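You operate a simulated robot arm through the tools that you are given. There is no shell and no other tool.

The job below is to be done with a simulated robot arm. You get a single attempt, and the scene is never put back.

JOB
Drain the basin, fit the strainer, tip the teal bowl's dirty water through it and rinse the basin clean.
Fine: stopper on the tray; stand the bowl on the mat; tap off. Set down upright: black stopper.

It is judged by the outcome, as a careful person would: the job done as asked, and still so three seconds after it is handed in. It fails if anything else is knocked over, pushed out of place, dropped, spilled or broken. Lids that push on must go on centred and level and be pressed home; caps that screw on are set level and turned clockwise until they are tight.

ROBOT AND FRAMES
A 6-joint arm with a two-finger gripper, fixed in place. Base frame: the origin is on the floor under the middle of its stand, x ahead of it, y to its left, z up. Readings come in m, degrees, newtons and seconds.
It reaches about 1.572 m from its shoulder. Its first joint turns from -166.0 to 166.0 degrees. Payload 2.45 kg.
The tool frame sits at the grasp point between the pads (the TCP): z along the fingers, y along the line on which they close. The tips reach 0.02 m beyond it. The gripper opens to 0.14 m; its body begins 0.168 m behind the TCP.
Orientation is that of the tool frame in the base frame, as a unit quaternion [x, y, z, w]. With the fingers straight down and closing along the base's y, the tool's x points along the base's -x, its y along +y and its z along -z.

CONTROLS
- The arm moves only by the tool jog_arm. Its argument "plan" is one flat list of numbers, 7 for each row, row after row: the shift along the tool's x, y, z in m, then the turn, a rotation vector about the tool's x, y, z in degrees, then the gripper command, from -1 (shut) to 1 (fully open), values between in proportion. In form: [x, y, z, rx, ry, rz, claw, x, y, z, rx, ry, rz, claw, ...]. A call has 1 to 20 rows; each row is the pose to reach, as a shift and turn from the pose commanded when the call began, along the tool's axes at that moment. A row lasts 0.2 s, in which the tool goes at most 0.05 m and 8.6 degrees; a call with a longer step from one row to the next is refused whole, and so is a gripper value outside its range. A pose out of reach is approached as far as the arm can. The call stops where the force on the tool passes 90 N (or 10 N more than at its start, if that is more) or the arm is blocked; 0.2 s more then pass. Each finger travels about 0.045 m/s and halts on what it meets, pressing with about 33 N; the grip force reading is that of the motor and also rises with nothing between the fingers. The clock runs only during rows and for 0.2 s after the last one: add rows that repeat a pose to give the fingers time. The reply holds the time, the measured pose of the TCP, the force on the tool along the base axes, the opening and the grip force, in the units named above and with some noise, with the torque about the TCP (base axes, N m) and any sound that the robot's microphone picked up.
- Cameras (640 x 400 px; columns grow to the right, rows downward): "scene" is fixed at [0.3894, -0.5147, 1.6357]; the picture's right is [0.78, -0.62, 0.00], its down [-0.30, -0.38, -0.88] and it looks along [0.55, 0.69, -0.48] (base axes); focal length 312 px, centre (320, 200). "wrist" rides on the gripper at [0.078, 0.011, -0.209] in the tool frame; the picture's right is [-0.14, 0.99, 0.00], its down [-0.92, -0.13, -0.37] and it looks along [-0.37, -0.05, 0.93] (tool axes); focal length 280 px, centre (320, 200). There is no depth. A picture from a camera that has moved, and an enlarged one, comes with that camera's place and axes in the base frame and with its lens. The place of the scene camera against the robot may be out by one fixed shift of up to 0.025 m in any direction.
- camera(camera): a new picture of that camera. No time passes.
- enlarge(camera, box): a new picture of the part [left, top, right, bottom] of that camera's present view, enlarged. No time passes.
- sign_off(): hands the job in; it is judged then, once.

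Nothing tells you positions but the pictures and the camera data. Unless the task says otherwise, let go and move clear before handing in.

The tools are called as a command line: name --argument value ..., lists and objects as JSON in quotes. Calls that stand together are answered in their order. jog_arm: Moves the arm, as the interface text tells. Its arguments: {"type":"object","properties":{"plan":{"type":"array"}},"required":["plan"]} The other tools are called the same way: camera (camera) takes a picture; enlarge (camera, box) takes an enlarged picture of a part of a camera's view; sign_off () hands the job in.

At the start:

```text
time_s: 0.0
ee_pos: [0.5565, 0.102, 1.4379]
tcp_rot: [0.0, 1.0, 0.0, 0.0]
force: [0.5, 0.0, 0.6]
wrist_torque: [-0.01, -0.02, -0.01]
grip_width: 0.14
grip_force: 0.2
```

scene: 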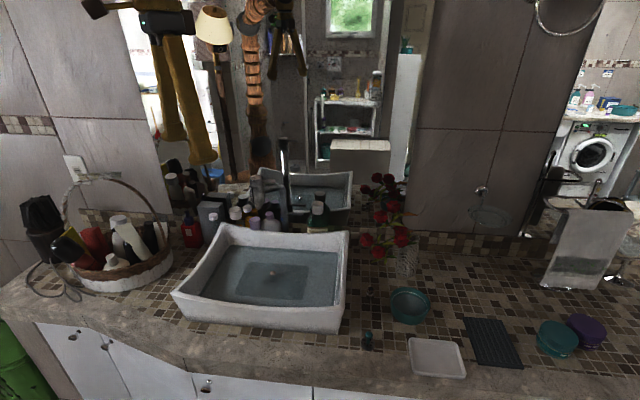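
wrist: 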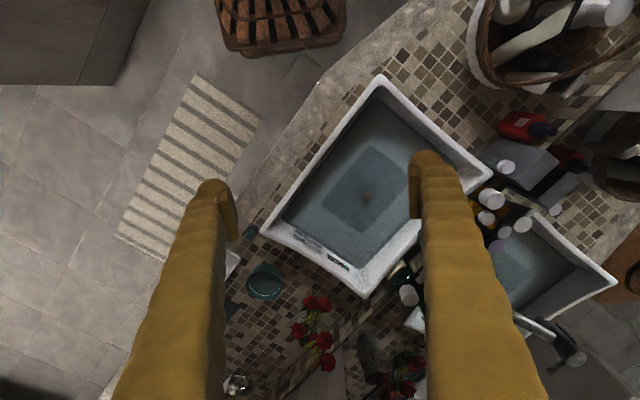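

I see a basin with standing water, a teal bowl, a small dark teal item, a tray, a dark mat and some tubs on the counter. I'll look closer before moving.

enlarge --camera "scene" --box '[160, 200, 360, 340]'

enlarge --camera "scene" --box '[340, 260, 540, 390]'

enlarge --camera "scene" --box '[480, 280, 640, 390]'

enlarge --camera "scene" --box '[220, 130, 440, 270]'

enlarge --camera "wrist" --box '[220, 60, 640, 400]'

```text
2.86 times, centred on (260, 270) of scene
camera zoom: at [0.3894, -0.5147, 1.6357], right [0.78, -0.62, 0.0], down [-0.3, -0.38, -0.88], along [0.55, 0.69, -0.48], focal length 892 px, centre (491, 0)
```

zoom: 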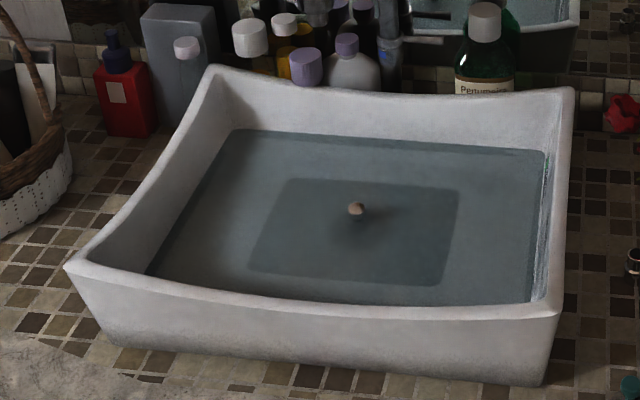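

```text
3.08 times, centred on (440, 325) of scene
camera zoom: at [0.3894, -0.5147, 1.6357], right [0.78, -0.62, 0.0], down [-0.3, -0.38, -0.88], along [0.55, 0.69, -0.48], focal length 961 px, centre (-49, -185)
```

zoom: 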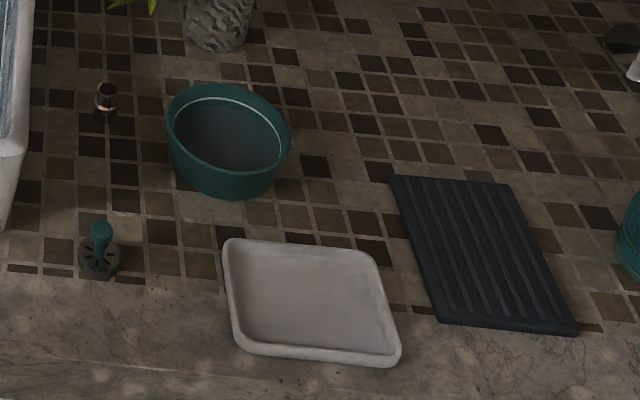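

```text
3.64 times, centred on (560, 335) of scene
camera zoom: at [0.3894, -0.5147, 1.6357], right [0.78, -0.62, 0.0], down [-0.3, -0.38, -0.88], along [0.55, 0.69, -0.48], focal length 1136 px, centre (-553, -291)
```

zoom: 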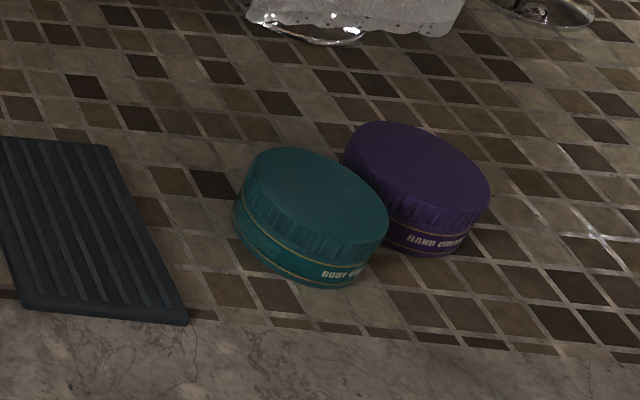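

```text
2.86 times, centred on (330, 200) of scene
camera zoom: at [0.3894, -0.5147, 1.6357], right [0.78, -0.62, 0.0], down [-0.3, -0.38, -0.88], along [0.55, 0.69, -0.48], focal length 892 px, centre (291, 200)
```

zoom: 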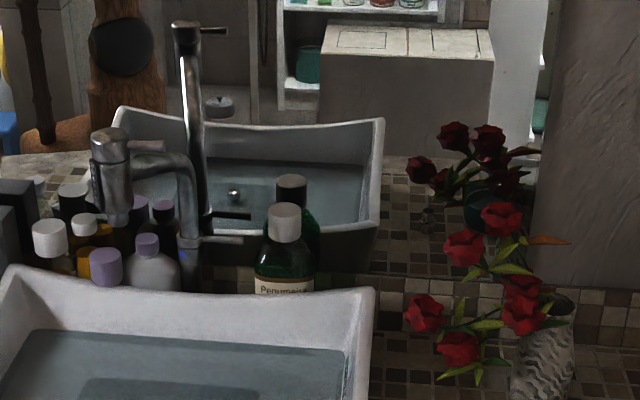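

```text
1.18 times, centred on (430, 230) of wrist
camera zoom: at [0.4776, 0.1128, 1.6476], right [0.14, 0.99, 0.0], down [0.92, -0.13, 0.37], along [0.37, -0.05, -0.93], focal length 330 px, centre (191, 165)
```

zoom: 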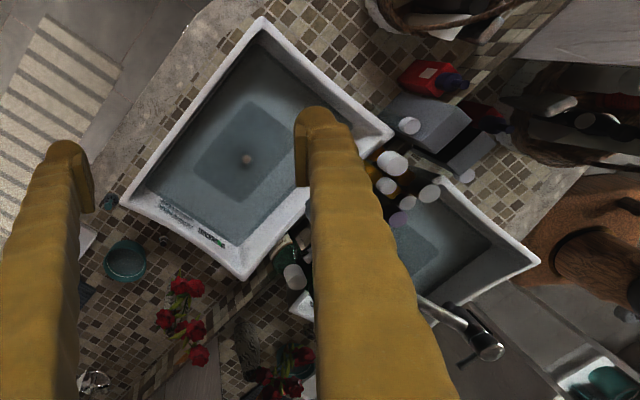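

The basin stands ahead-left of the arm, with a knobbed plug in its middle. The bowl is to its right at roughly (1.04, -0.15). I'll fly the wrist camera over the right-hand items first to locate them properly.

jog_arm --plan '[-0.035, -0.03, 0.01, 0, 0, 0, 1, -0.07, -0.06, 0.02, 0, 0, 0, 1, -0.105, -0.09, 0.03, 0, 0, 0, 1, -0.14, -0.12, 0.04, 0, 0, 0, 1, -0.175, -0.15, 0.05, 0, 0, 0, 1, -0.21, -0.18, 0.06, 0, 0, 0, 1, -0.245, -0.21, 0.07, 0, 0, 0, 1, -0.28, -0.24, 0.08, 0, 0, 0, 1, -0.28, -0.24, 0.08, 0, 0, 0, 1]'

camera --camera "wrist"

camera --camera "scene"

```text
time_s: 2.0
ee_pos: [0.8416, -0.1388, 1.3554]
tcp_rot: [0.001, 1.0, 0.0, 0.0]
force: [-0.2, -0.5, -0.4]
wrist_torque: [0.01, 0.02, -0.02]
grip_width: 0.14
grip_force: 0.1
```

```text
taken
camera wrist: at [0.7613, -0.1279, 1.5641], right [0.14, 0.99, 0.0], down [0.92, -0.13, 0.37], along [0.37, -0.05, -0.93], focal length 280 px, centre (320, 200)
```

wrist: 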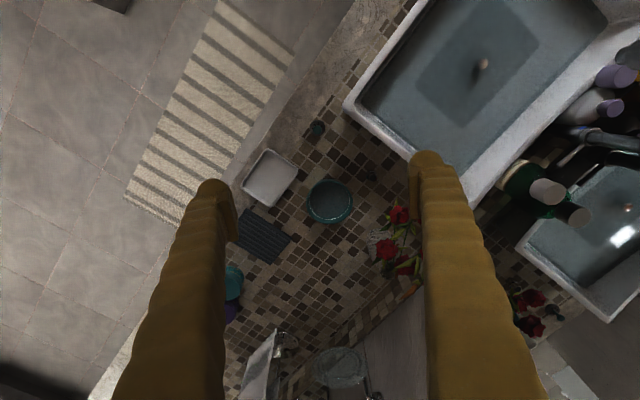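

```text
taken
```

scene: 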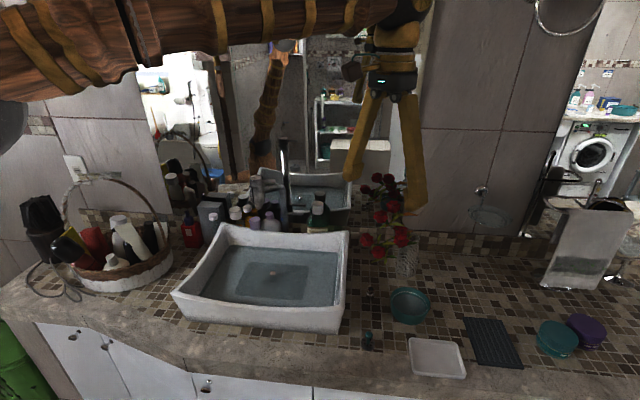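

enlarge --camera "wrist" --box '[220, 100, 420, 280]'

enlarge --camera "wrist" --box '[440, 40, 640, 240]'

enlarge --camera "scene" --box '[340, 270, 400, 360]'

```text
2.22 times, centred on (320, 190) of wrist
camera zoom: at [0.7613, -0.1279, 1.5641], right [0.14, 0.99, 0.0], down [0.92, -0.13, 0.37], along [0.37, -0.05, -0.93], focal length 623 px, centre (320, 222)
```

zoom: 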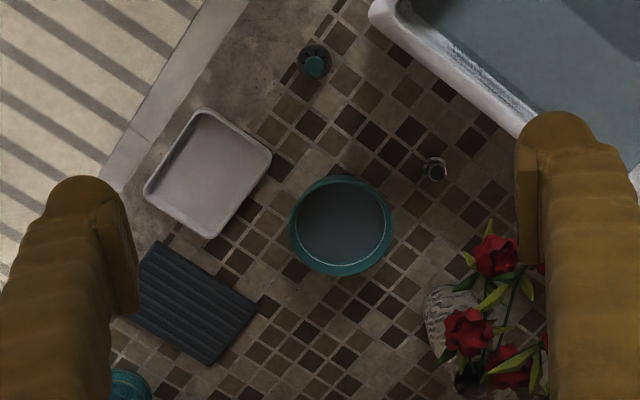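

```text
2.00 times, centred on (540, 140) of wrist
camera zoom: at [0.7613, -0.1279, 1.5641], right [0.14, 0.99, 0.0], down [0.92, -0.13, 0.37], along [0.37, -0.05, -0.93], focal length 561 px, centre (-120, 320)
```

zoom: 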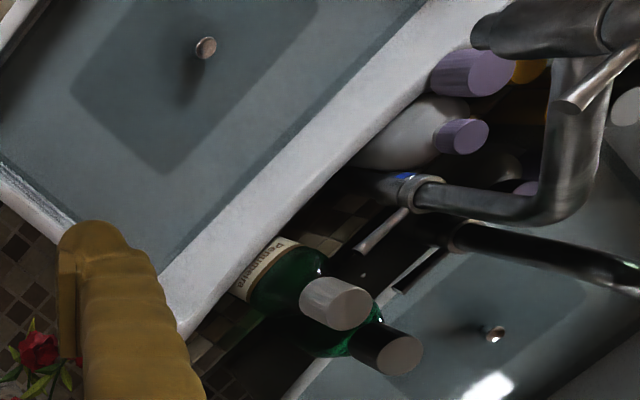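

```text
4.44 times, centred on (370, 315) of scene
camera zoom: at [0.3894, -0.5147, 1.6357], right [0.78, -0.62, 0.0], down [-0.3, -0.38, -0.88], along [0.55, 0.69, -0.48], focal length 1388 px, centre (98, -311)
```

zoom: 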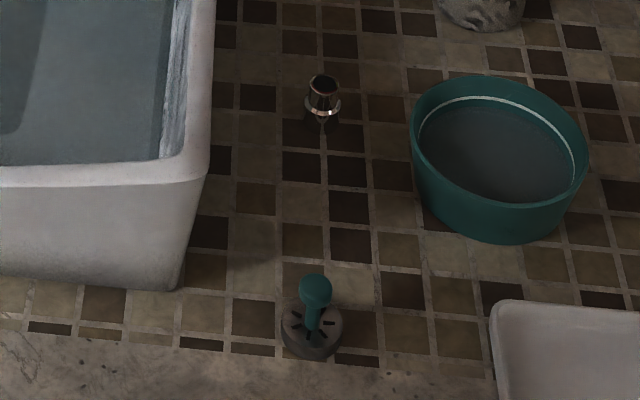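

The right-hand items are tray, ribbed mat, bowl, slotted strainer with a teal knob, and a small chrome piece. The tap has a pillar behind the basin and an outlet near (0.78, 0.29, 1.13). I'll go above the basin, well above tap height, for a look at the plug and tap levers.

jog_arm --plan '[-0.0, 0.0, -0.045, 0, 0, 0, 1, -0.015, 0.045, -0.05, 0, 0, 0, 1, -0.03, 0.09, -0.05, 0, 0, 0, 1, -0.045, 0.135, -0.05, 0, 0, 0, 1, -0.06, 0.18, -0.05, 0, 0, 0, 1, -0.075, 0.225, -0.05, 0, 0, 0, 1, -0.09, 0.265, -0.05, 0, 0, 0, 1, -0.09, 0.265, -0.05, 0, 0, 0, 1]'

camera --camera "wrist"

enlarge --camera "wrist" --box '[160, 0, 440, 160]'

enlarge --camera "wrist" --box '[380, 40, 640, 240]'

```text
time_s: 3.8
ee_pos: [0.9273, 0.1298, 1.4063]
tcp_rot: [-0.001, 1.0, 0.0, -0.001]
force: [-0.3, 0.7, 0.0]
wrist_torque: [-0.02, 0.03, -0.02]
grip_width: 0.14
grip_force: 0.1
```

```text
taken
camera wrist: at [0.8488, 0.1405, 1.616], right [0.14, 0.99, 0.0], down [0.92, -0.13, 0.37], along [0.36, -0.05, -0.93], focal length 280 px, centre (320, 200)
```

wrist: 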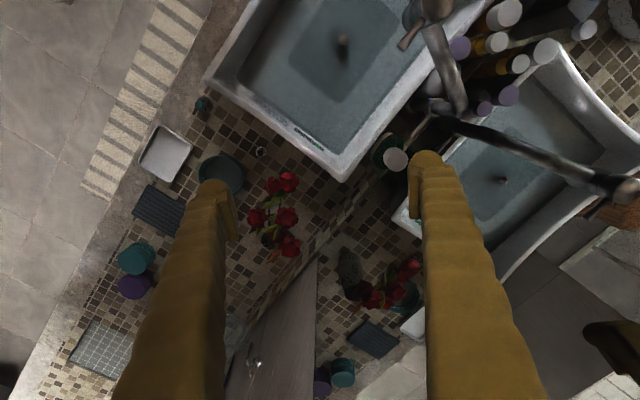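

```text
2.29 times, centred on (300, 80) of wrist
camera zoom: at [0.8488, 0.1405, 1.616], right [0.14, 0.99, 0.0], down [0.92, -0.13, 0.37], along [0.36, -0.05, -0.93], focal length 641 px, centre (366, 474)
```

zoom: 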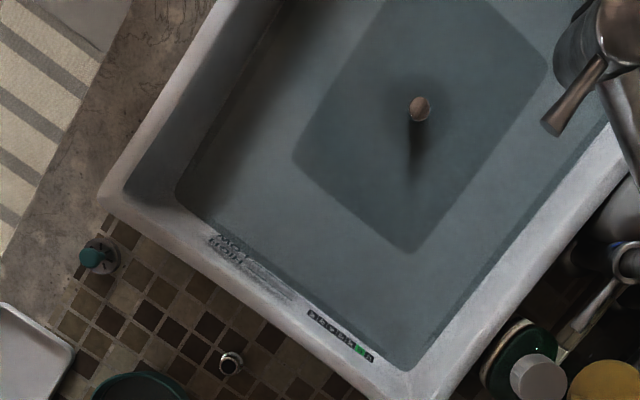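

```text
2.00 times, centred on (510, 140) of wrist
camera zoom: at [0.8488, 0.1405, 1.616], right [0.14, 0.99, 0.0], down [0.92, -0.13, 0.37], along [0.36, -0.05, -0.93], focal length 561 px, centre (-60, 320)
```

zoom: 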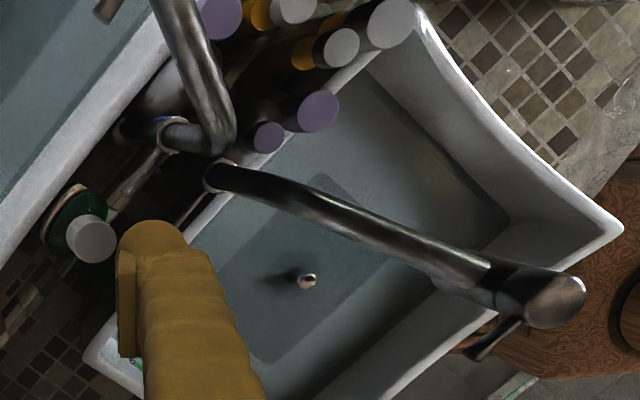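

enlarge --camera "wrist" --box '[240, 90, 360, 165]'

enlarge --camera "wrist" --box '[390, 0, 490, 70]'

enlarge --camera "wrist" --box '[400, 80, 500, 150]'

enlarge --camera "scene" --box '[240, 160, 320, 235]'

enlarge --camera "wrist" --box '[310, 10, 380, 80]'

```text
5.33 times, centred on (300, 128) of wrist
camera zoom: at [0.8488, 0.1405, 1.616], right [0.14, 0.99, 0.0], down [0.92, -0.13, 0.37], along [0.36, -0.05, -0.93], focal length 1495 px, centre (427, 587)
```

zoom: 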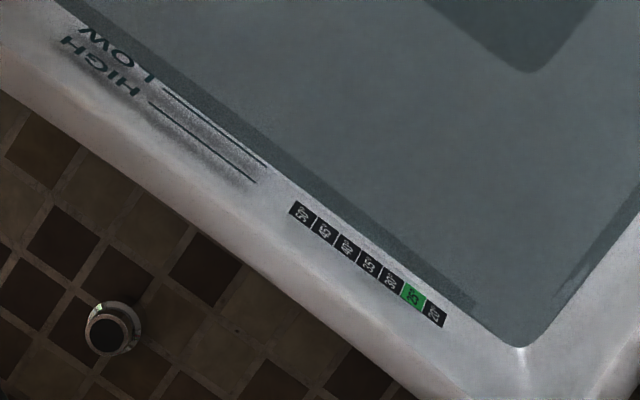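

```text
5.71 times, centred on (440, 35) of wrist
camera zoom: at [0.8488, 0.1405, 1.616], right [0.14, 0.99, 0.0], down [0.92, -0.13, 0.37], along [0.36, -0.05, -0.93], focal length 1602 px, centre (-366, 1143)
```

zoom: 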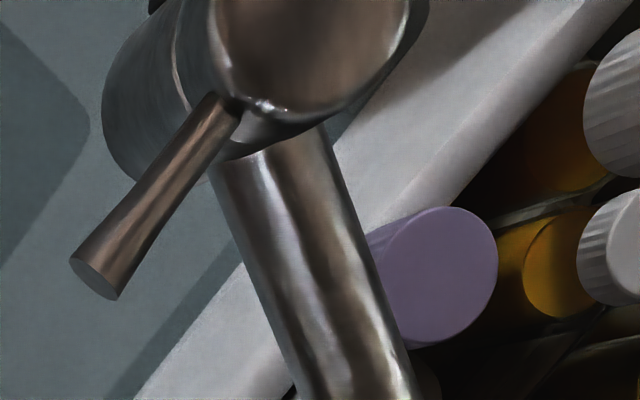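

```text
5.71 times, centred on (450, 115) of wrist
camera zoom: at [0.8488, 0.1405, 1.616], right [0.14, 0.99, 0.0], down [0.92, -0.13, 0.37], along [0.36, -0.05, -0.93], focal length 1602 px, centre (-423, 686)
```

zoom: 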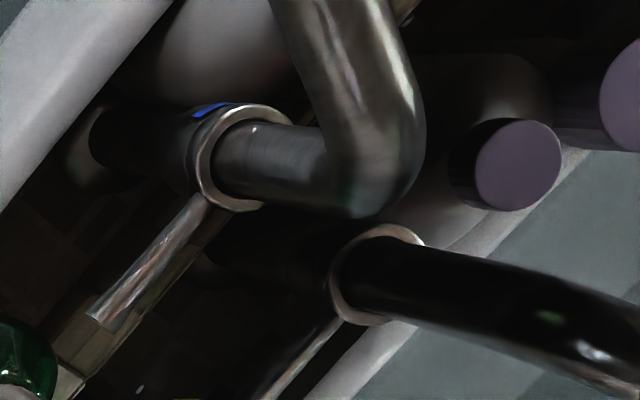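

```text
5.33 times, centred on (280, 198) of scene
camera zoom: at [0.3894, -0.5147, 1.6357], right [0.78, -0.62, 0.0], down [-0.3, -0.38, -0.88], along [0.55, 0.69, -0.48], focal length 1665 px, centre (533, 213)
```

zoom: 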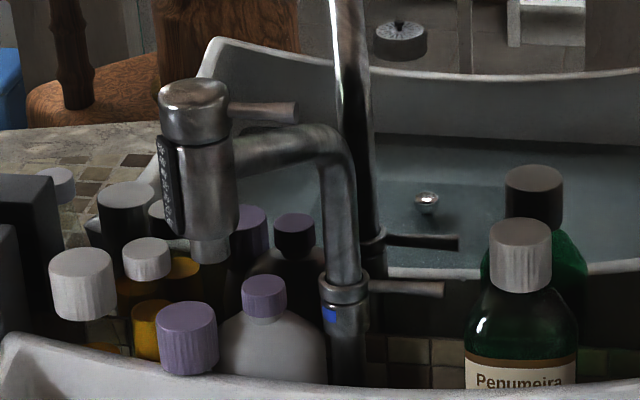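

```text
5.71 times, centred on (345, 45) of wrist
camera zoom: at [0.8488, 0.1405, 1.616], right [0.14, 0.99, 0.0], down [0.92, -0.13, 0.37], along [0.36, -0.05, -0.93], focal length 1602 px, centre (177, 1086)
```

zoom: 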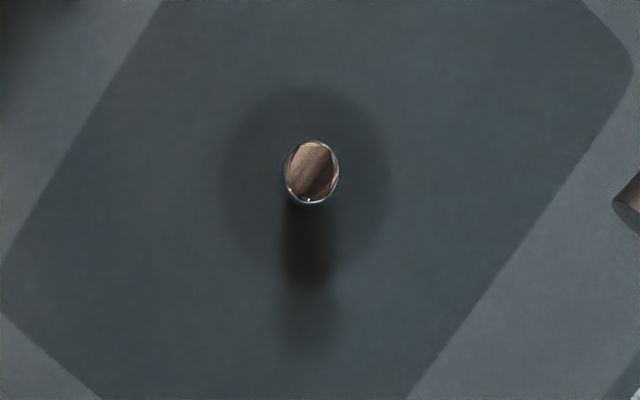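

enlarge --camera "scene" --box '[252, 168, 284, 198]'

enlarge --camera "wrist" --box '[290, 120, 330, 160]'

enlarge --camera "scene" --box '[274, 195, 304, 225]'

enlarge --camera "wrist" --box '[560, 150, 640, 230]'

```text
13.33 times, centred on (268, 183) of scene
camera zoom: at [0.3894, -0.5147, 1.6357], right [0.78, -0.62, 0.0], down [-0.3, -0.38, -0.88], along [0.55, 0.69, -0.48], focal length 4163 px, centre (1013, 427)
```

zoom: 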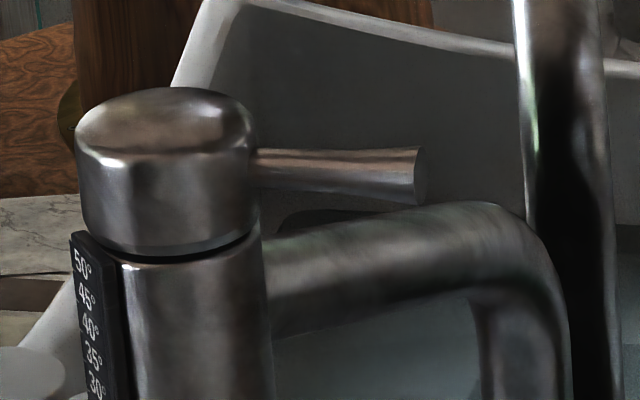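

```text
10.00 times, centred on (310, 140) of wrist
camera zoom: at [0.8488, 0.1405, 1.616], right [0.14, 0.99, 0.0], down [0.92, -0.13, 0.37], along [0.36, -0.05, -0.93], focal length 2804 px, centre (420, 800)
```

zoom: 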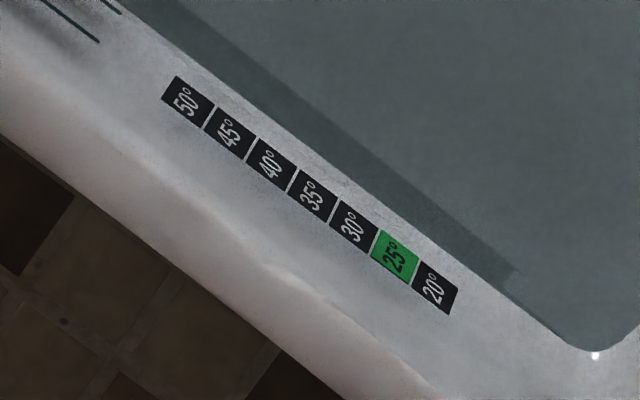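

```text
13.33 times, centred on (289, 210) of scene
camera zoom: at [0.3894, -0.5147, 1.6357], right [0.78, -0.62, 0.0], down [-0.3, -0.38, -0.88], along [0.55, 0.69, -0.48], focal length 4163 px, centre (733, 67)
```

zoom: 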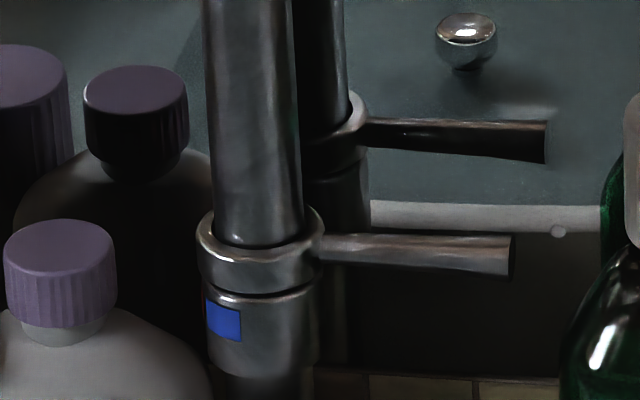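

```text
5.00 times, centred on (600, 190) of wrist
camera zoom: at [0.8488, 0.1405, 1.616], right [0.14, 0.99, 0.0], down [0.92, -0.13, 0.37], along [0.36, -0.05, -0.93], focal length 1402 px, centre (-1080, 250)
```

zoom: 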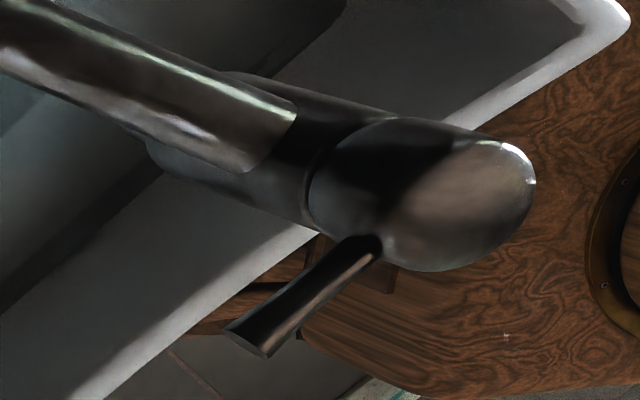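

The tap head has a temperature strip and a lever on its cap, which looks like flow. The ring on the pillar with a blue mark and its own lever looks like temperature. The stopper is a dark disc with a chrome knob near (0.765, 0.205, 0.935). Next I'll take a closer look at the strainer, bowl, tray and mat.

jog_arm --plan '[-0.01, -0.048, 0, 0, 0, 0, 1, -0.02, -0.095, 0, 0, 0, 0, 1, -0.03, -0.143, 0, 0, 0, 0, 1, -0.04, -0.19, 0, 0, 0, 0, 1, -0.05, -0.238, 0, 0, 0, 0, 1, -0.06, -0.285, 0, 0, 0, 0, 1, -0.07, -0.33, 0.0, 0, 0, 0, 1, -0.07, -0.33, 0.045, 0, 0, 0, 1, -0.07, -0.33, 0.09, 0, 0, 0, 1, -0.07, -0.33, 0.135, 0, 0, 0, 1, -0.07, -0.33, 0.18, 0, 0, 0, 1, -0.07, -0.33, 0.2, 0, 0, 0, 1, -0.07, -0.33, 0.2, 0, 0, 0, 1]'

camera --camera "wrist"

camera --camera "scene"

```text
time_s: 6.6
ee_pos: [0.9934, -0.2041, 1.2056]
tcp_rot: [-0.001, 1.0, 0.0, -0.001]
force: [0.2, -0.6, -0.6]
wrist_torque: [-0.03, -0.01, 0.03]
grip_width: 0.1401
grip_force: 0.1
out of reach, approached as far as the arm can: row 6, 7
```

```text
taken
camera wrist: at [0.9147, -0.1935, 1.4156], right [0.14, 0.99, 0.0], down [0.92, -0.13, 0.37], along [0.37, -0.05, -0.93], focal length 280 px, centre (320, 200)
```

wrist: 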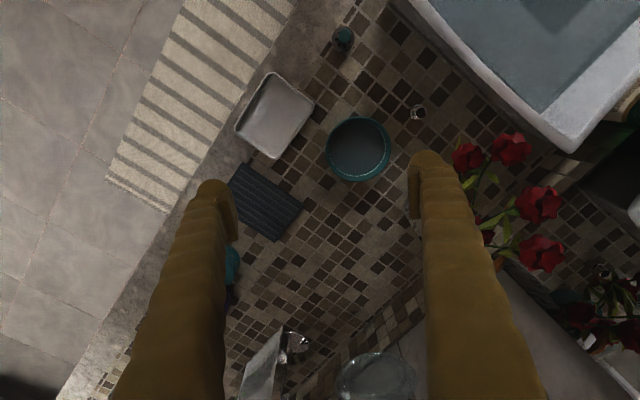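

```text
taken
```

scene: 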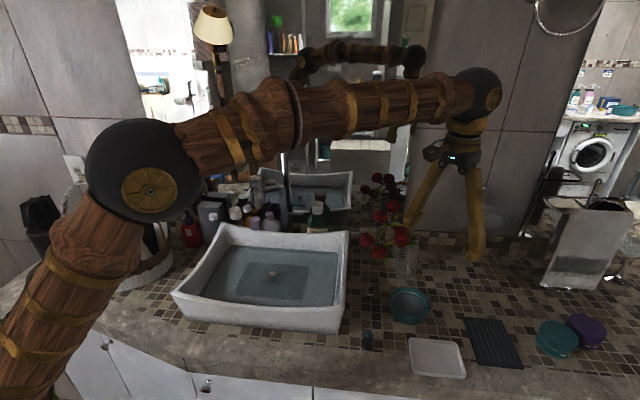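

enlarge --camera "wrist" --box '[300, 10, 460, 190]'

enlarge --camera "wrist" --box '[220, 60, 320, 260]'

enlarge --camera "wrist" --box '[315, 10, 375, 60]'

enlarge --camera "wrist" --box '[390, 90, 450, 130]'

enlarge --camera "scene" --box '[380, 275, 450, 335]'

```text
2.22 times, centred on (380, 100) of wrist
camera zoom: at [0.9147, -0.1935, 1.4156], right [0.14, 0.99, 0.0], down [0.92, -0.13, 0.37], along [0.37, -0.05, -0.93], focal length 623 px, centre (187, 422)
```

zoom: 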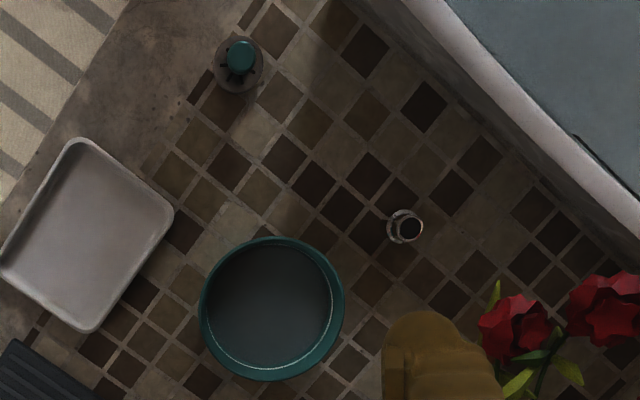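

```text
2.00 times, centred on (270, 160) of wrist
camera zoom: at [0.9147, -0.1935, 1.4156], right [0.14, 0.99, 0.0], down [0.92, -0.13, 0.37], along [0.37, -0.05, -0.93], focal length 561 px, centre (420, 280)
```

zoom: 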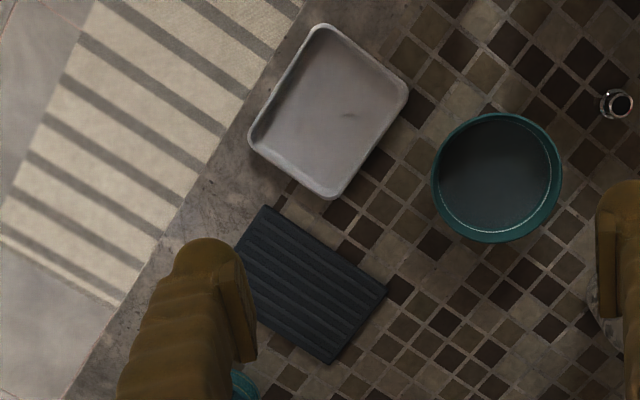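

```text
8.00 times, centred on (345, 35) of wrist
camera zoom: at [0.9147, -0.1935, 1.4156], right [0.14, 0.99, 0.0], down [0.92, -0.13, 0.37], along [0.37, -0.05, -0.93], focal length 2243 px, centre (120, 1520)
```

zoom: 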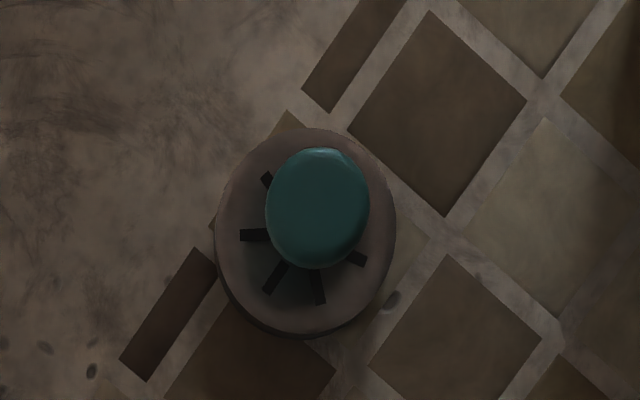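

```text
10.00 times, centred on (420, 110) of wrist
camera zoom: at [0.9147, -0.1935, 1.4156], right [0.14, 0.99, 0.0], down [0.92, -0.13, 0.37], along [0.37, -0.05, -0.93], focal length 2804 px, centre (-680, 1100)
```

zoom: 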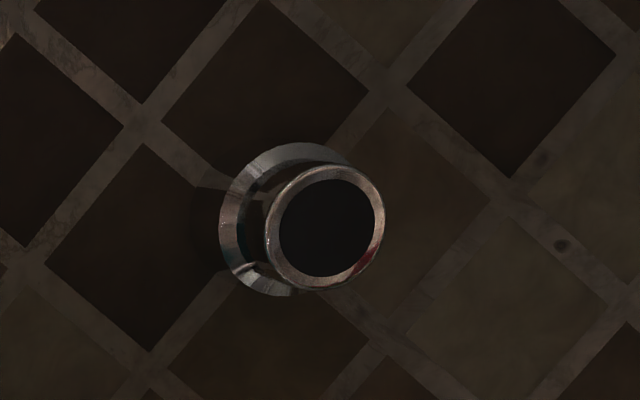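

```text
6.67 times, centred on (415, 305) of scene
camera zoom: at [0.3894, -0.5147, 1.6357], right [0.78, -0.62, 0.0], down [-0.3, -0.38, -0.88], along [0.55, 0.69, -0.48], focal length 2082 px, centre (-313, -500)
```

zoom: 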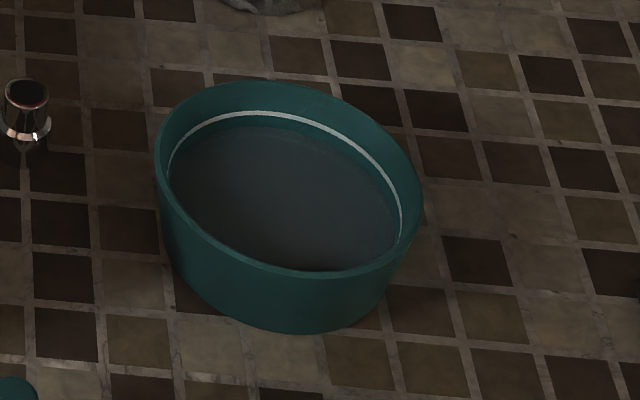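

The strainer is near (0.848, -0.146), with its knob top near z 0.917. The bowl rim is centred near (1.03, -0.14), and roses stand just beyond it. I'll now go above the stopper with the gripper turned so its thin side faces the tap.

jog_arm --plan '[0.0293, 0.0254, -0.0045, 0, 0, -5.15, 1, 0.0586, 0.0508, -0.009, 0, 0, -10.3, 1, 0.0879, 0.0762, -0.0135, 0, 0, -15.45, 1, 0.1172, 0.1016, -0.018, 0, 0, -20.6, 1, 0.1465, 0.127, -0.0225, 0, 0, -25.75, 1, 0.1758, 0.1524, -0.027, 0, 0, -30.9, 1, 0.2051, 0.1778, -0.0315, 0, 0, -36.05, 1, 0.2344, 0.2032, -0.036, 0, 0, -41.2, 1, 0.2637, 0.2286, -0.0405, 0, 0, -46.35, 1, 0.293, 0.254, -0.045, 0, 0, -51.5, 1, 0.293, 0.254, -0.045, 0, 0, -51.5, 1]'

camera --camera "wrist"

camera --camera "scene"

```text
time_s: 9.0
ee_pos: [0.7028, 0.0516, 1.2523]
tcp_rot: [-0.436, 0.9, 0.001, 0.0]
force: [-0.1, -0.2, -0.8]
wrist_torque: [0.0, -0.01, 0.0]
grip_width: 0.1398
grip_force: 0.1
```

```text
taken
camera wrist: at [0.6449, -0.0036, 1.4617], right [-0.69, 0.72, 0.0], down [0.67, 0.64, 0.37], along [0.27, 0.25, -0.93], focal length 280 px, centre (320, 200)
```

wrist: 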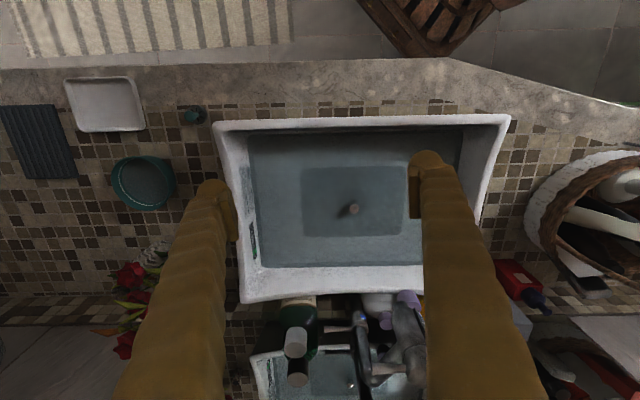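

```text
taken
```

scene: 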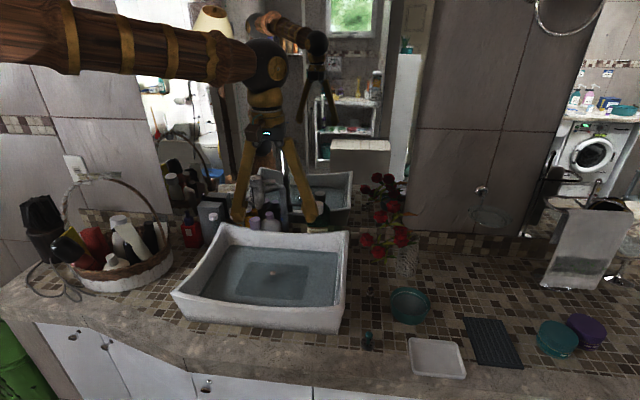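

enlarge --camera "wrist" --box '[300, 160, 400, 260]'

enlarge --camera "wrist" --box '[280, 280, 440, 400]'

enlarge --camera "wrist" --box '[0, 60, 220, 220]'

```text
4.00 times, centred on (350, 210) of wrist
camera zoom: at [0.6449, -0.0036, 1.4617], right [-0.69, 0.72, 0.0], down [0.67, 0.64, 0.37], along [0.27, 0.25, -0.93], focal length 1122 px, centre (200, 160)
```

zoom: 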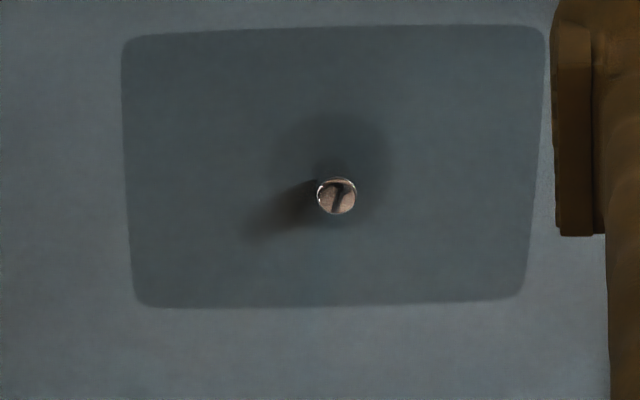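

```text
3.33 times, centred on (360, 340) of wrist
camera zoom: at [0.6449, -0.0036, 1.4617], right [-0.69, 0.72, 0.0], down [0.67, 0.64, 0.37], along [0.27, 0.25, -0.93], focal length 935 px, centre (187, -267)
```

zoom: 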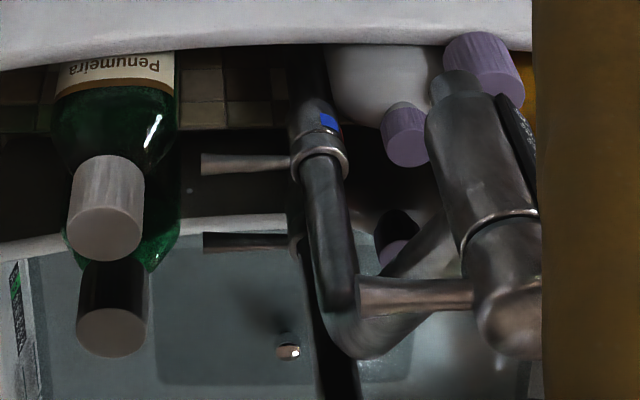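

```text
2.50 times, centred on (110, 140) of wrist
camera zoom: at [0.6449, -0.0036, 1.4617], right [-0.69, 0.72, 0.0], down [0.67, 0.64, 0.37], along [0.27, 0.25, -0.93], focal length 701 px, centre (845, 350)
```

zoom: 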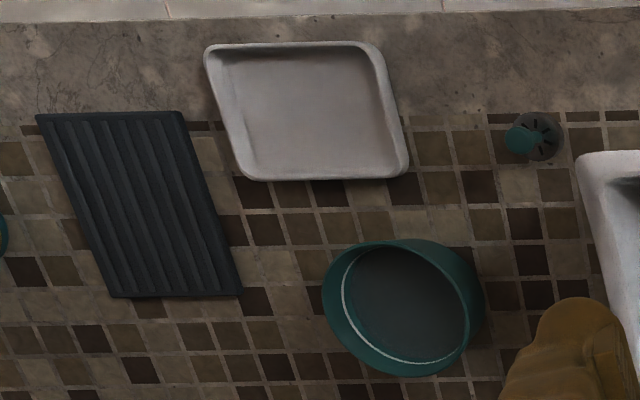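

The knob top comes out at about (0.762, 0.203, 0.945), and the tap outlet at about (0.782, 0.292, 1.13). I'll lean the gripper 20° away from the tap and move to a pre-grasp above the stopper.

jog_arm --plan '[-0.0163, 0.0068, 0.0292, 0, -2.86, 0, 1, -0.0327, 0.0136, 0.0584, 0, -5.71, 0, 1, -0.049, 0.0204, 0.0876, 0, -8.57, 0, 1, -0.0653, 0.0272, 0.1169, 0, -11.43, 0, 1, -0.0816, 0.034, 0.1461, 0, -14.29, 0, 0.6, -0.098, 0.0408, 0.1753, 0, -17.14, 0, 0.3, -0.1143, 0.0476, 0.2045, 0, -20, 0, 0.0, -0.1143, 0.0476, 0.2045, 0, -20, 0, 0.0, -0.1143, 0.0476, 0.2045, 0, -20, 0, 0.0]'

camera --camera "wrist"

camera --camera "scene"

```text
time_s: 11.0
ee_pos: [0.7363, 0.1684, 1.0491]
tcp_rot: [-0.429, 0.887, 0.076, 0.156]
force: [-0.9, 0.0, -0.3]
wrist_torque: [-0.03, -0.02, 0.02]
grip_width: 0.0702
grip_force: 0.0
```

```text
taken
camera wrist: at [0.6364, 0.0615, 1.2189], right [-0.69, 0.72, 0.05], down [0.56, 0.5, 0.66], along [0.45, 0.49, -0.75], focal length 280 px, centre (320, 200)
```

wrist: 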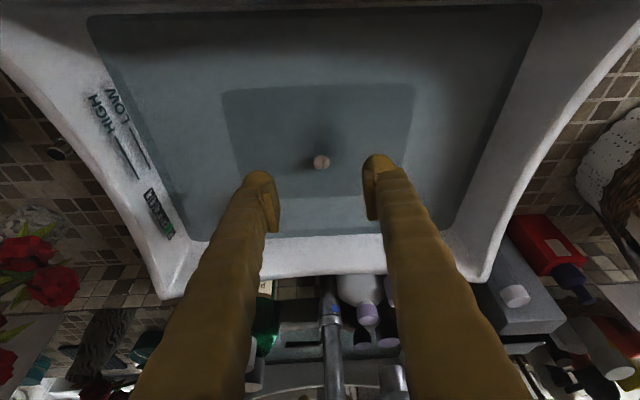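

```text
taken
```

scene: 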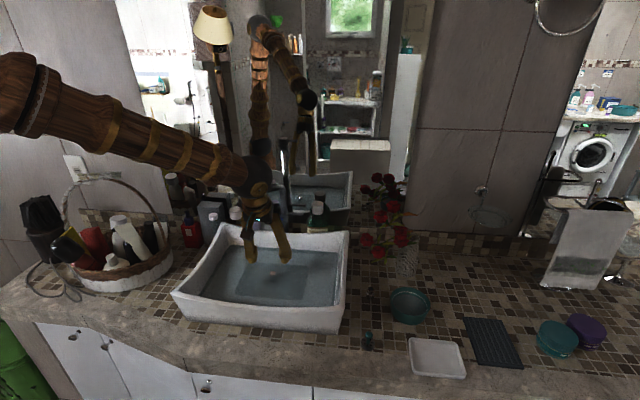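

jog_arm --plan '[0, 0, 0.02, 0, 0, 0, 0.0, 0, 0, 0.04, 0, 0, 0, 0.0, 0, 0, 0.06, 0, 0, 0, 0.0, 0, 0, 0.08, 0, 0, 0, 0.0, 0, 0, 0.08, 0, 0, 0, 0.0]'

camera --camera "wrist"

enlarge --camera "wrist" --box '[240, 120, 400, 240]'

enlarge --camera "scene" --box '[200, 180, 360, 320]'

```text
time_s: 12.2
ee_pos: [0.7541, 0.1913, 0.9716]
tcp_rot: [-0.427, 0.887, 0.076, 0.156]
force: [-0.5, 0.8, 0.7]
wrist_torque: [-0.01, 0.0, 0.0]
grip_width: 0.0701
grip_force: 0.1
```

```text
taken
camera wrist: at [0.6539, 0.0845, 1.1416], right [-0.69, 0.72, 0.05], down [0.56, 0.5, 0.66], along [0.45, 0.49, -0.75], focal length 280 px, centre (320, 200)
```

wrist: 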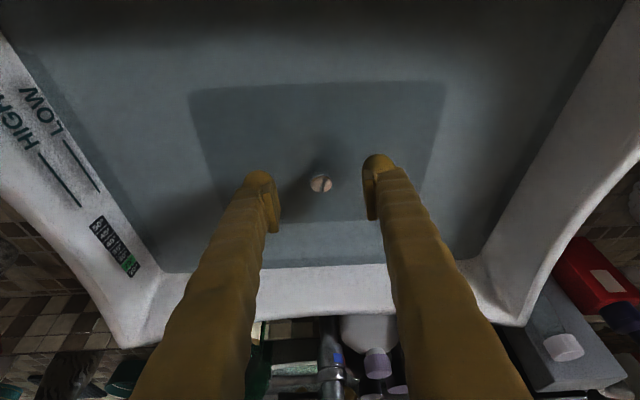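

```text
3.33 times, centred on (320, 180) of wrist
camera zoom: at [0.6539, 0.0845, 1.1416], right [-0.69, 0.72, 0.05], down [0.56, 0.5, 0.66], along [0.45, 0.49, -0.75], focal length 935 px, centre (320, 267)
```

zoom: 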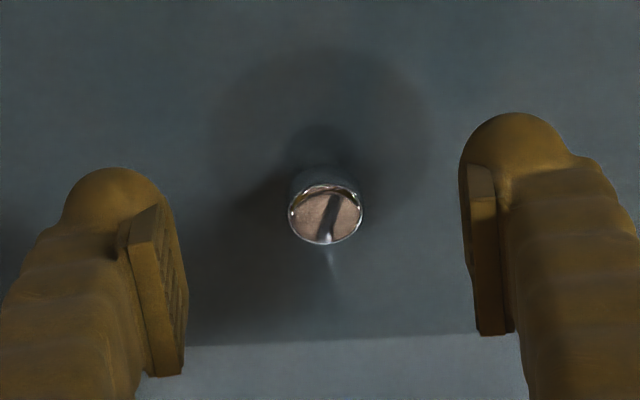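

```text
2.86 times, centred on (280, 250) of scene
camera zoom: at [0.3894, -0.5147, 1.6357], right [0.78, -0.62, 0.0], down [-0.3, -0.38, -0.88], along [0.55, 0.69, -0.48], focal length 892 px, centre (434, 57)
```

zoom: 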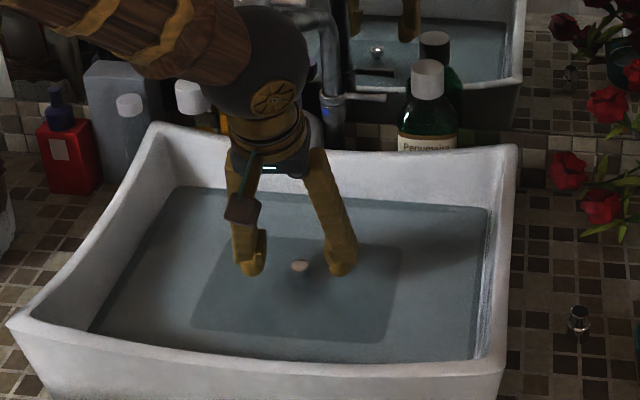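

The knob is a small chrome cylinder, centred between the pads and about 2 cm ahead. I'll advance 3.2 cm and close on it.

jog_arm --plan '[0, 0.0005, 0.011, 0, 0, 0, 0.0, 0, 0.001, 0.022, 0, 0, 0, 0.0, 0, 0.0015, 0.032, 0, 0, 0, 0.0, 0, 0.0015, 0.032, 0, 0, 0, 0.0]'

enlarge --camera "wrist" --box '[240, 120, 400, 240]'

```text
time_s: 13.2
ee_pos: [0.7614, 0.2002, 0.9428]
tcp_rot: [-0.428, 0.887, 0.075, 0.156]
force: [0.1, -0.3, -0.2]
wrist_torque: [-0.01, -0.02, -0.02]
grip_width: 0.0698
grip_force: 0.1
```

```text
3.33 times, centred on (320, 180) of wrist
camera zoom: at [0.6619, 0.0949, 1.1131], right [-0.69, 0.72, 0.05], down [0.56, 0.5, 0.66], along [0.45, 0.49, -0.75], focal length 935 px, centre (320, 267)
```

zoom: 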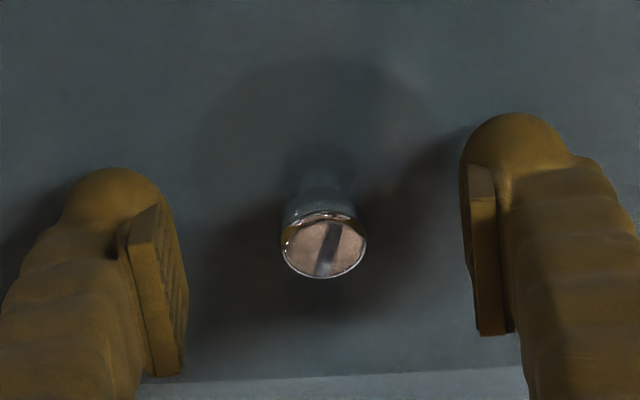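

jog_arm --plan '[0, 0, 0.008, 0, 0, 0, 0.0, 0, 0, 0.008, 0, 0, 0, -0.5, 0, 0, 0.008, 0, 0, 0, -1, 0, 0, 0.008, 0, 0, 0, -1, 0, 0, 0.008, 0, 0, 0, -1, 0, 0, 0.008, 0, 0, 0, -1, 0, 0, 0.008, 0, 0, 0, -1]'

enlarge --camera "wrist" --box '[240, 120, 400, 240]'

```text
time_s: 14.8
ee_pos: [0.7623, 0.2019, 0.9355]
tcp_rot: [-0.427, 0.887, 0.075, 0.157]
force: [0.5, 0.1, -0.9]
wrist_torque: [0.01, -0.02, -0.01]
grip_width: 0.0164
grip_force: 32.7
```

```text
3.33 times, centred on (320, 180) of wrist
camera zoom: at [0.6626, 0.0958, 1.1053], right [-0.69, 0.72, 0.05], down [0.56, 0.5, 0.66], along [0.45, 0.49, -0.75], focal length 935 px, centre (320, 267)
```

zoom: 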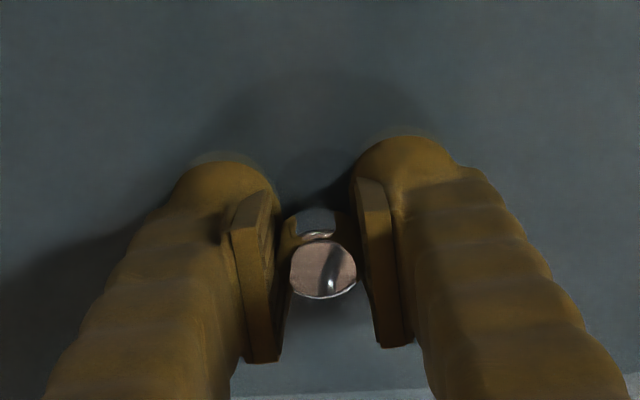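

The knob is gripped (16 mm). Now I'll lift straight up slowly to unseat the stopper.

jog_arm --plan '[-0.0034, 0, -0.0094, 0, 0, 0, -1, -0.0068, 0, -0.0188, 0, 0, 0, -1, -0.0103, 0, -0.0282, 0, 0, 0, -1, -0.0137, 0, -0.0376, 0, 0, 0, -1, -0.0137, 0, -0.0376, 0, 0, 0, -1]'

camera --camera "wrist"

enlarge --camera "scene" --box '[160, 180, 360, 340]'

```text
time_s: 16.0
ee_pos: [0.7629, 0.2031, 0.9759]
tcp_rot: [-0.428, 0.887, 0.075, 0.156]
force: [-0.1, 0.1, -0.1]
wrist_torque: [0.0, 0.0, 0.0]
grip_width: 0.0168
grip_force: 33.4
```

```text
taken
camera wrist: at [0.6623, 0.0954, 1.1462], right [-0.69, 0.72, 0.05], down [0.56, 0.5, 0.66], along [0.45, 0.49, -0.75], focal length 280 px, centre (320, 200)
```

wrist: 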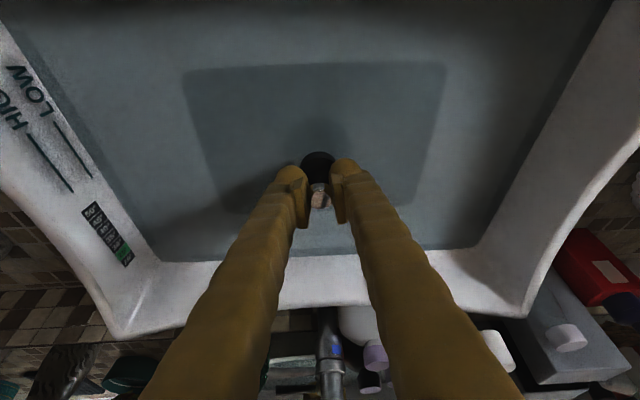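

```text
2.50 times, centred on (260, 260) of scene
camera zoom: at [0.3894, -0.5147, 1.6357], right [0.78, -0.62, 0.0], down [-0.3, -0.38, -0.88], along [0.55, 0.69, -0.48], focal length 781 px, centre (470, 50)
```

zoom: 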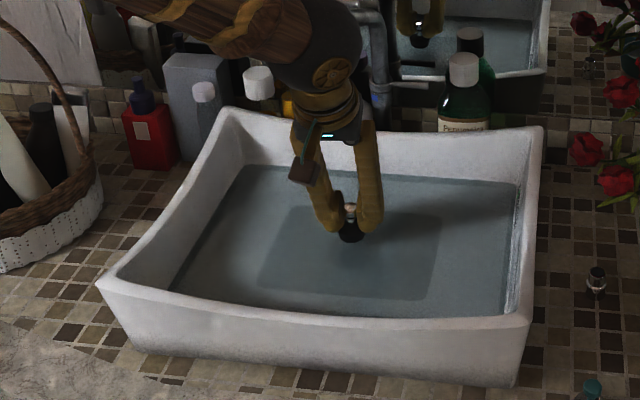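

The stopper is free: a small black plug with a chrome knob. I'll retreat along the tool axis, clear of the rim and tap.

jog_arm --plan '[0, 0, -0.02, 0, 0, 0, -1, 0, 0, -0.05, 0, 0, 0, -1, 0, 0, -0.08, 0, 0, 0, -1, 0, 0, -0.11, 0, 0, 0, -1, 0, 0, -0.14, 0, 0, 0, -1, 0, 0, -0.17, 0, 0, 0, -1, 0, 0, -0.18, 0, 0, 0, -1]'

camera --camera "scene"

camera --camera "wrist"

```text
time_s: 17.6
ee_pos: [0.725, 0.156, 1.1439]
tcp_rot: [-0.428, 0.887, 0.076, 0.157]
force: [0.1, -0.6, -0.5]
wrist_torque: [-0.01, 0.02, 0.02]
grip_width: 0.0167
grip_force: 32.9
```

```text
taken
```

scene: 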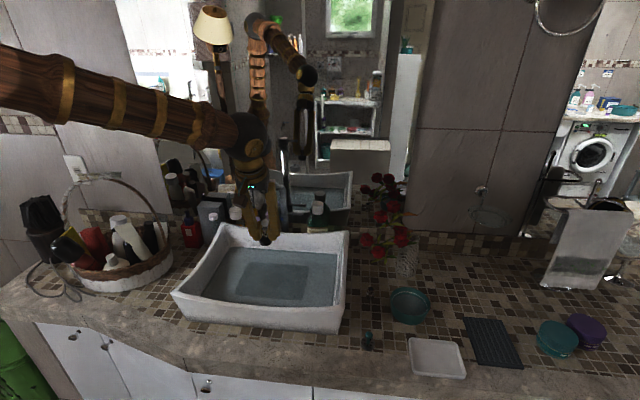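

```text
taken
camera wrist: at [0.6257, 0.0487, 1.3145], right [-0.69, 0.72, 0.05], down [0.56, 0.5, 0.66], along [0.45, 0.49, -0.75], focal length 280 px, centre (320, 200)
```

wrist: 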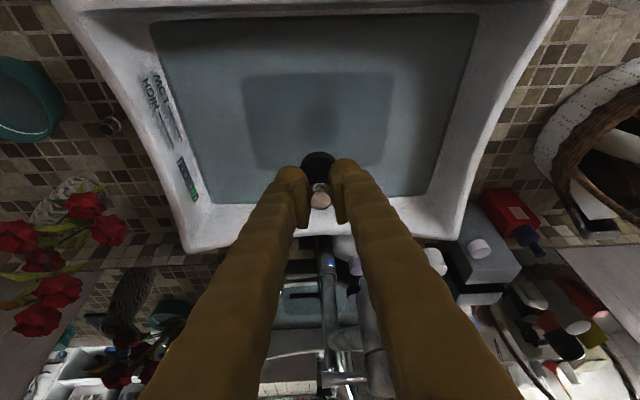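

jog_arm --plan '[0.0146, -0.0346, -0.0053, 0, 1.54, 0, -1, 0.0292, -0.0692, -0.0106, 0, 3.08, 0, -1, 0.0438, -0.1038, -0.016, 0, 4.62, 0, -1, 0.0585, -0.1384, -0.0213, 0, 6.15, 0, -1, 0.0731, -0.173, -0.0266, 0, 7.69, 0, -1, 0.0877, -0.2076, -0.0319, 0, 9.23, 0, -1, 0.1023, -0.2423, -0.0373, 0, 10.77, 0, -1, 0.1169, -0.2769, -0.0426, 0, 12.31, 0, -1, 0.1315, -0.3115, -0.0479, 0, 13.85, 0, -1, 0.1462, -0.3461, -0.0532, 0, 15.38, 0, -1, 0.1608, -0.3807, -0.0586, 0, 16.92, 0, -1, 0.1754, -0.4153, -0.0639, 0, 18.46, 0, -1, 0.19, -0.4499, -0.0692, 0, 20, 0, -1, 0.19, -0.4499, -0.0692, 0, 20, 0, -1]'

camera --camera "wrist"

camera --camera "scene"

```text
time_s: 20.6
ee_pos: [0.9508, -0.2842, 1.1463]
tcp_rot: [-0.435, 0.901, 0.0, 0.001]
force: [0.3, -0.1, -0.7]
wrist_torque: [0.0, 0.01, 0.02]
grip_width: 0.0167
grip_force: 33.0
```

```text
taken
camera wrist: at [0.893, -0.3382, 1.3559], right [-0.69, 0.72, 0.0], down [0.67, 0.64, 0.37], along [0.27, 0.25, -0.93], focal length 280 px, centre (320, 200)
```

wrist: 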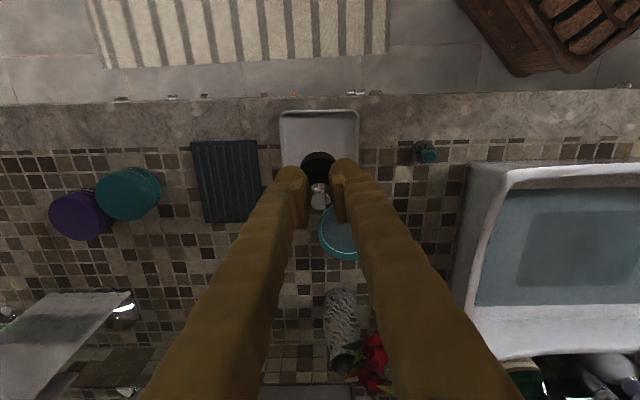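

```text
taken
```

scene: 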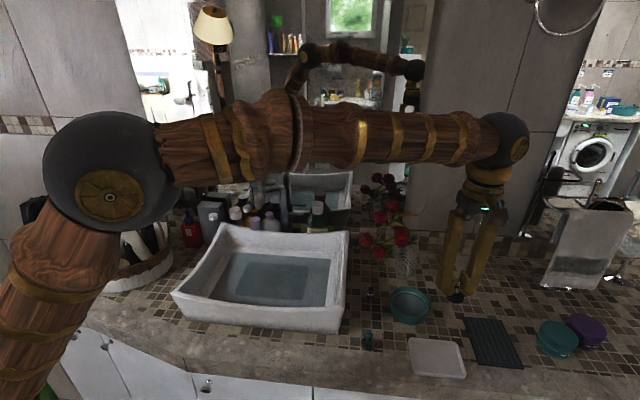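

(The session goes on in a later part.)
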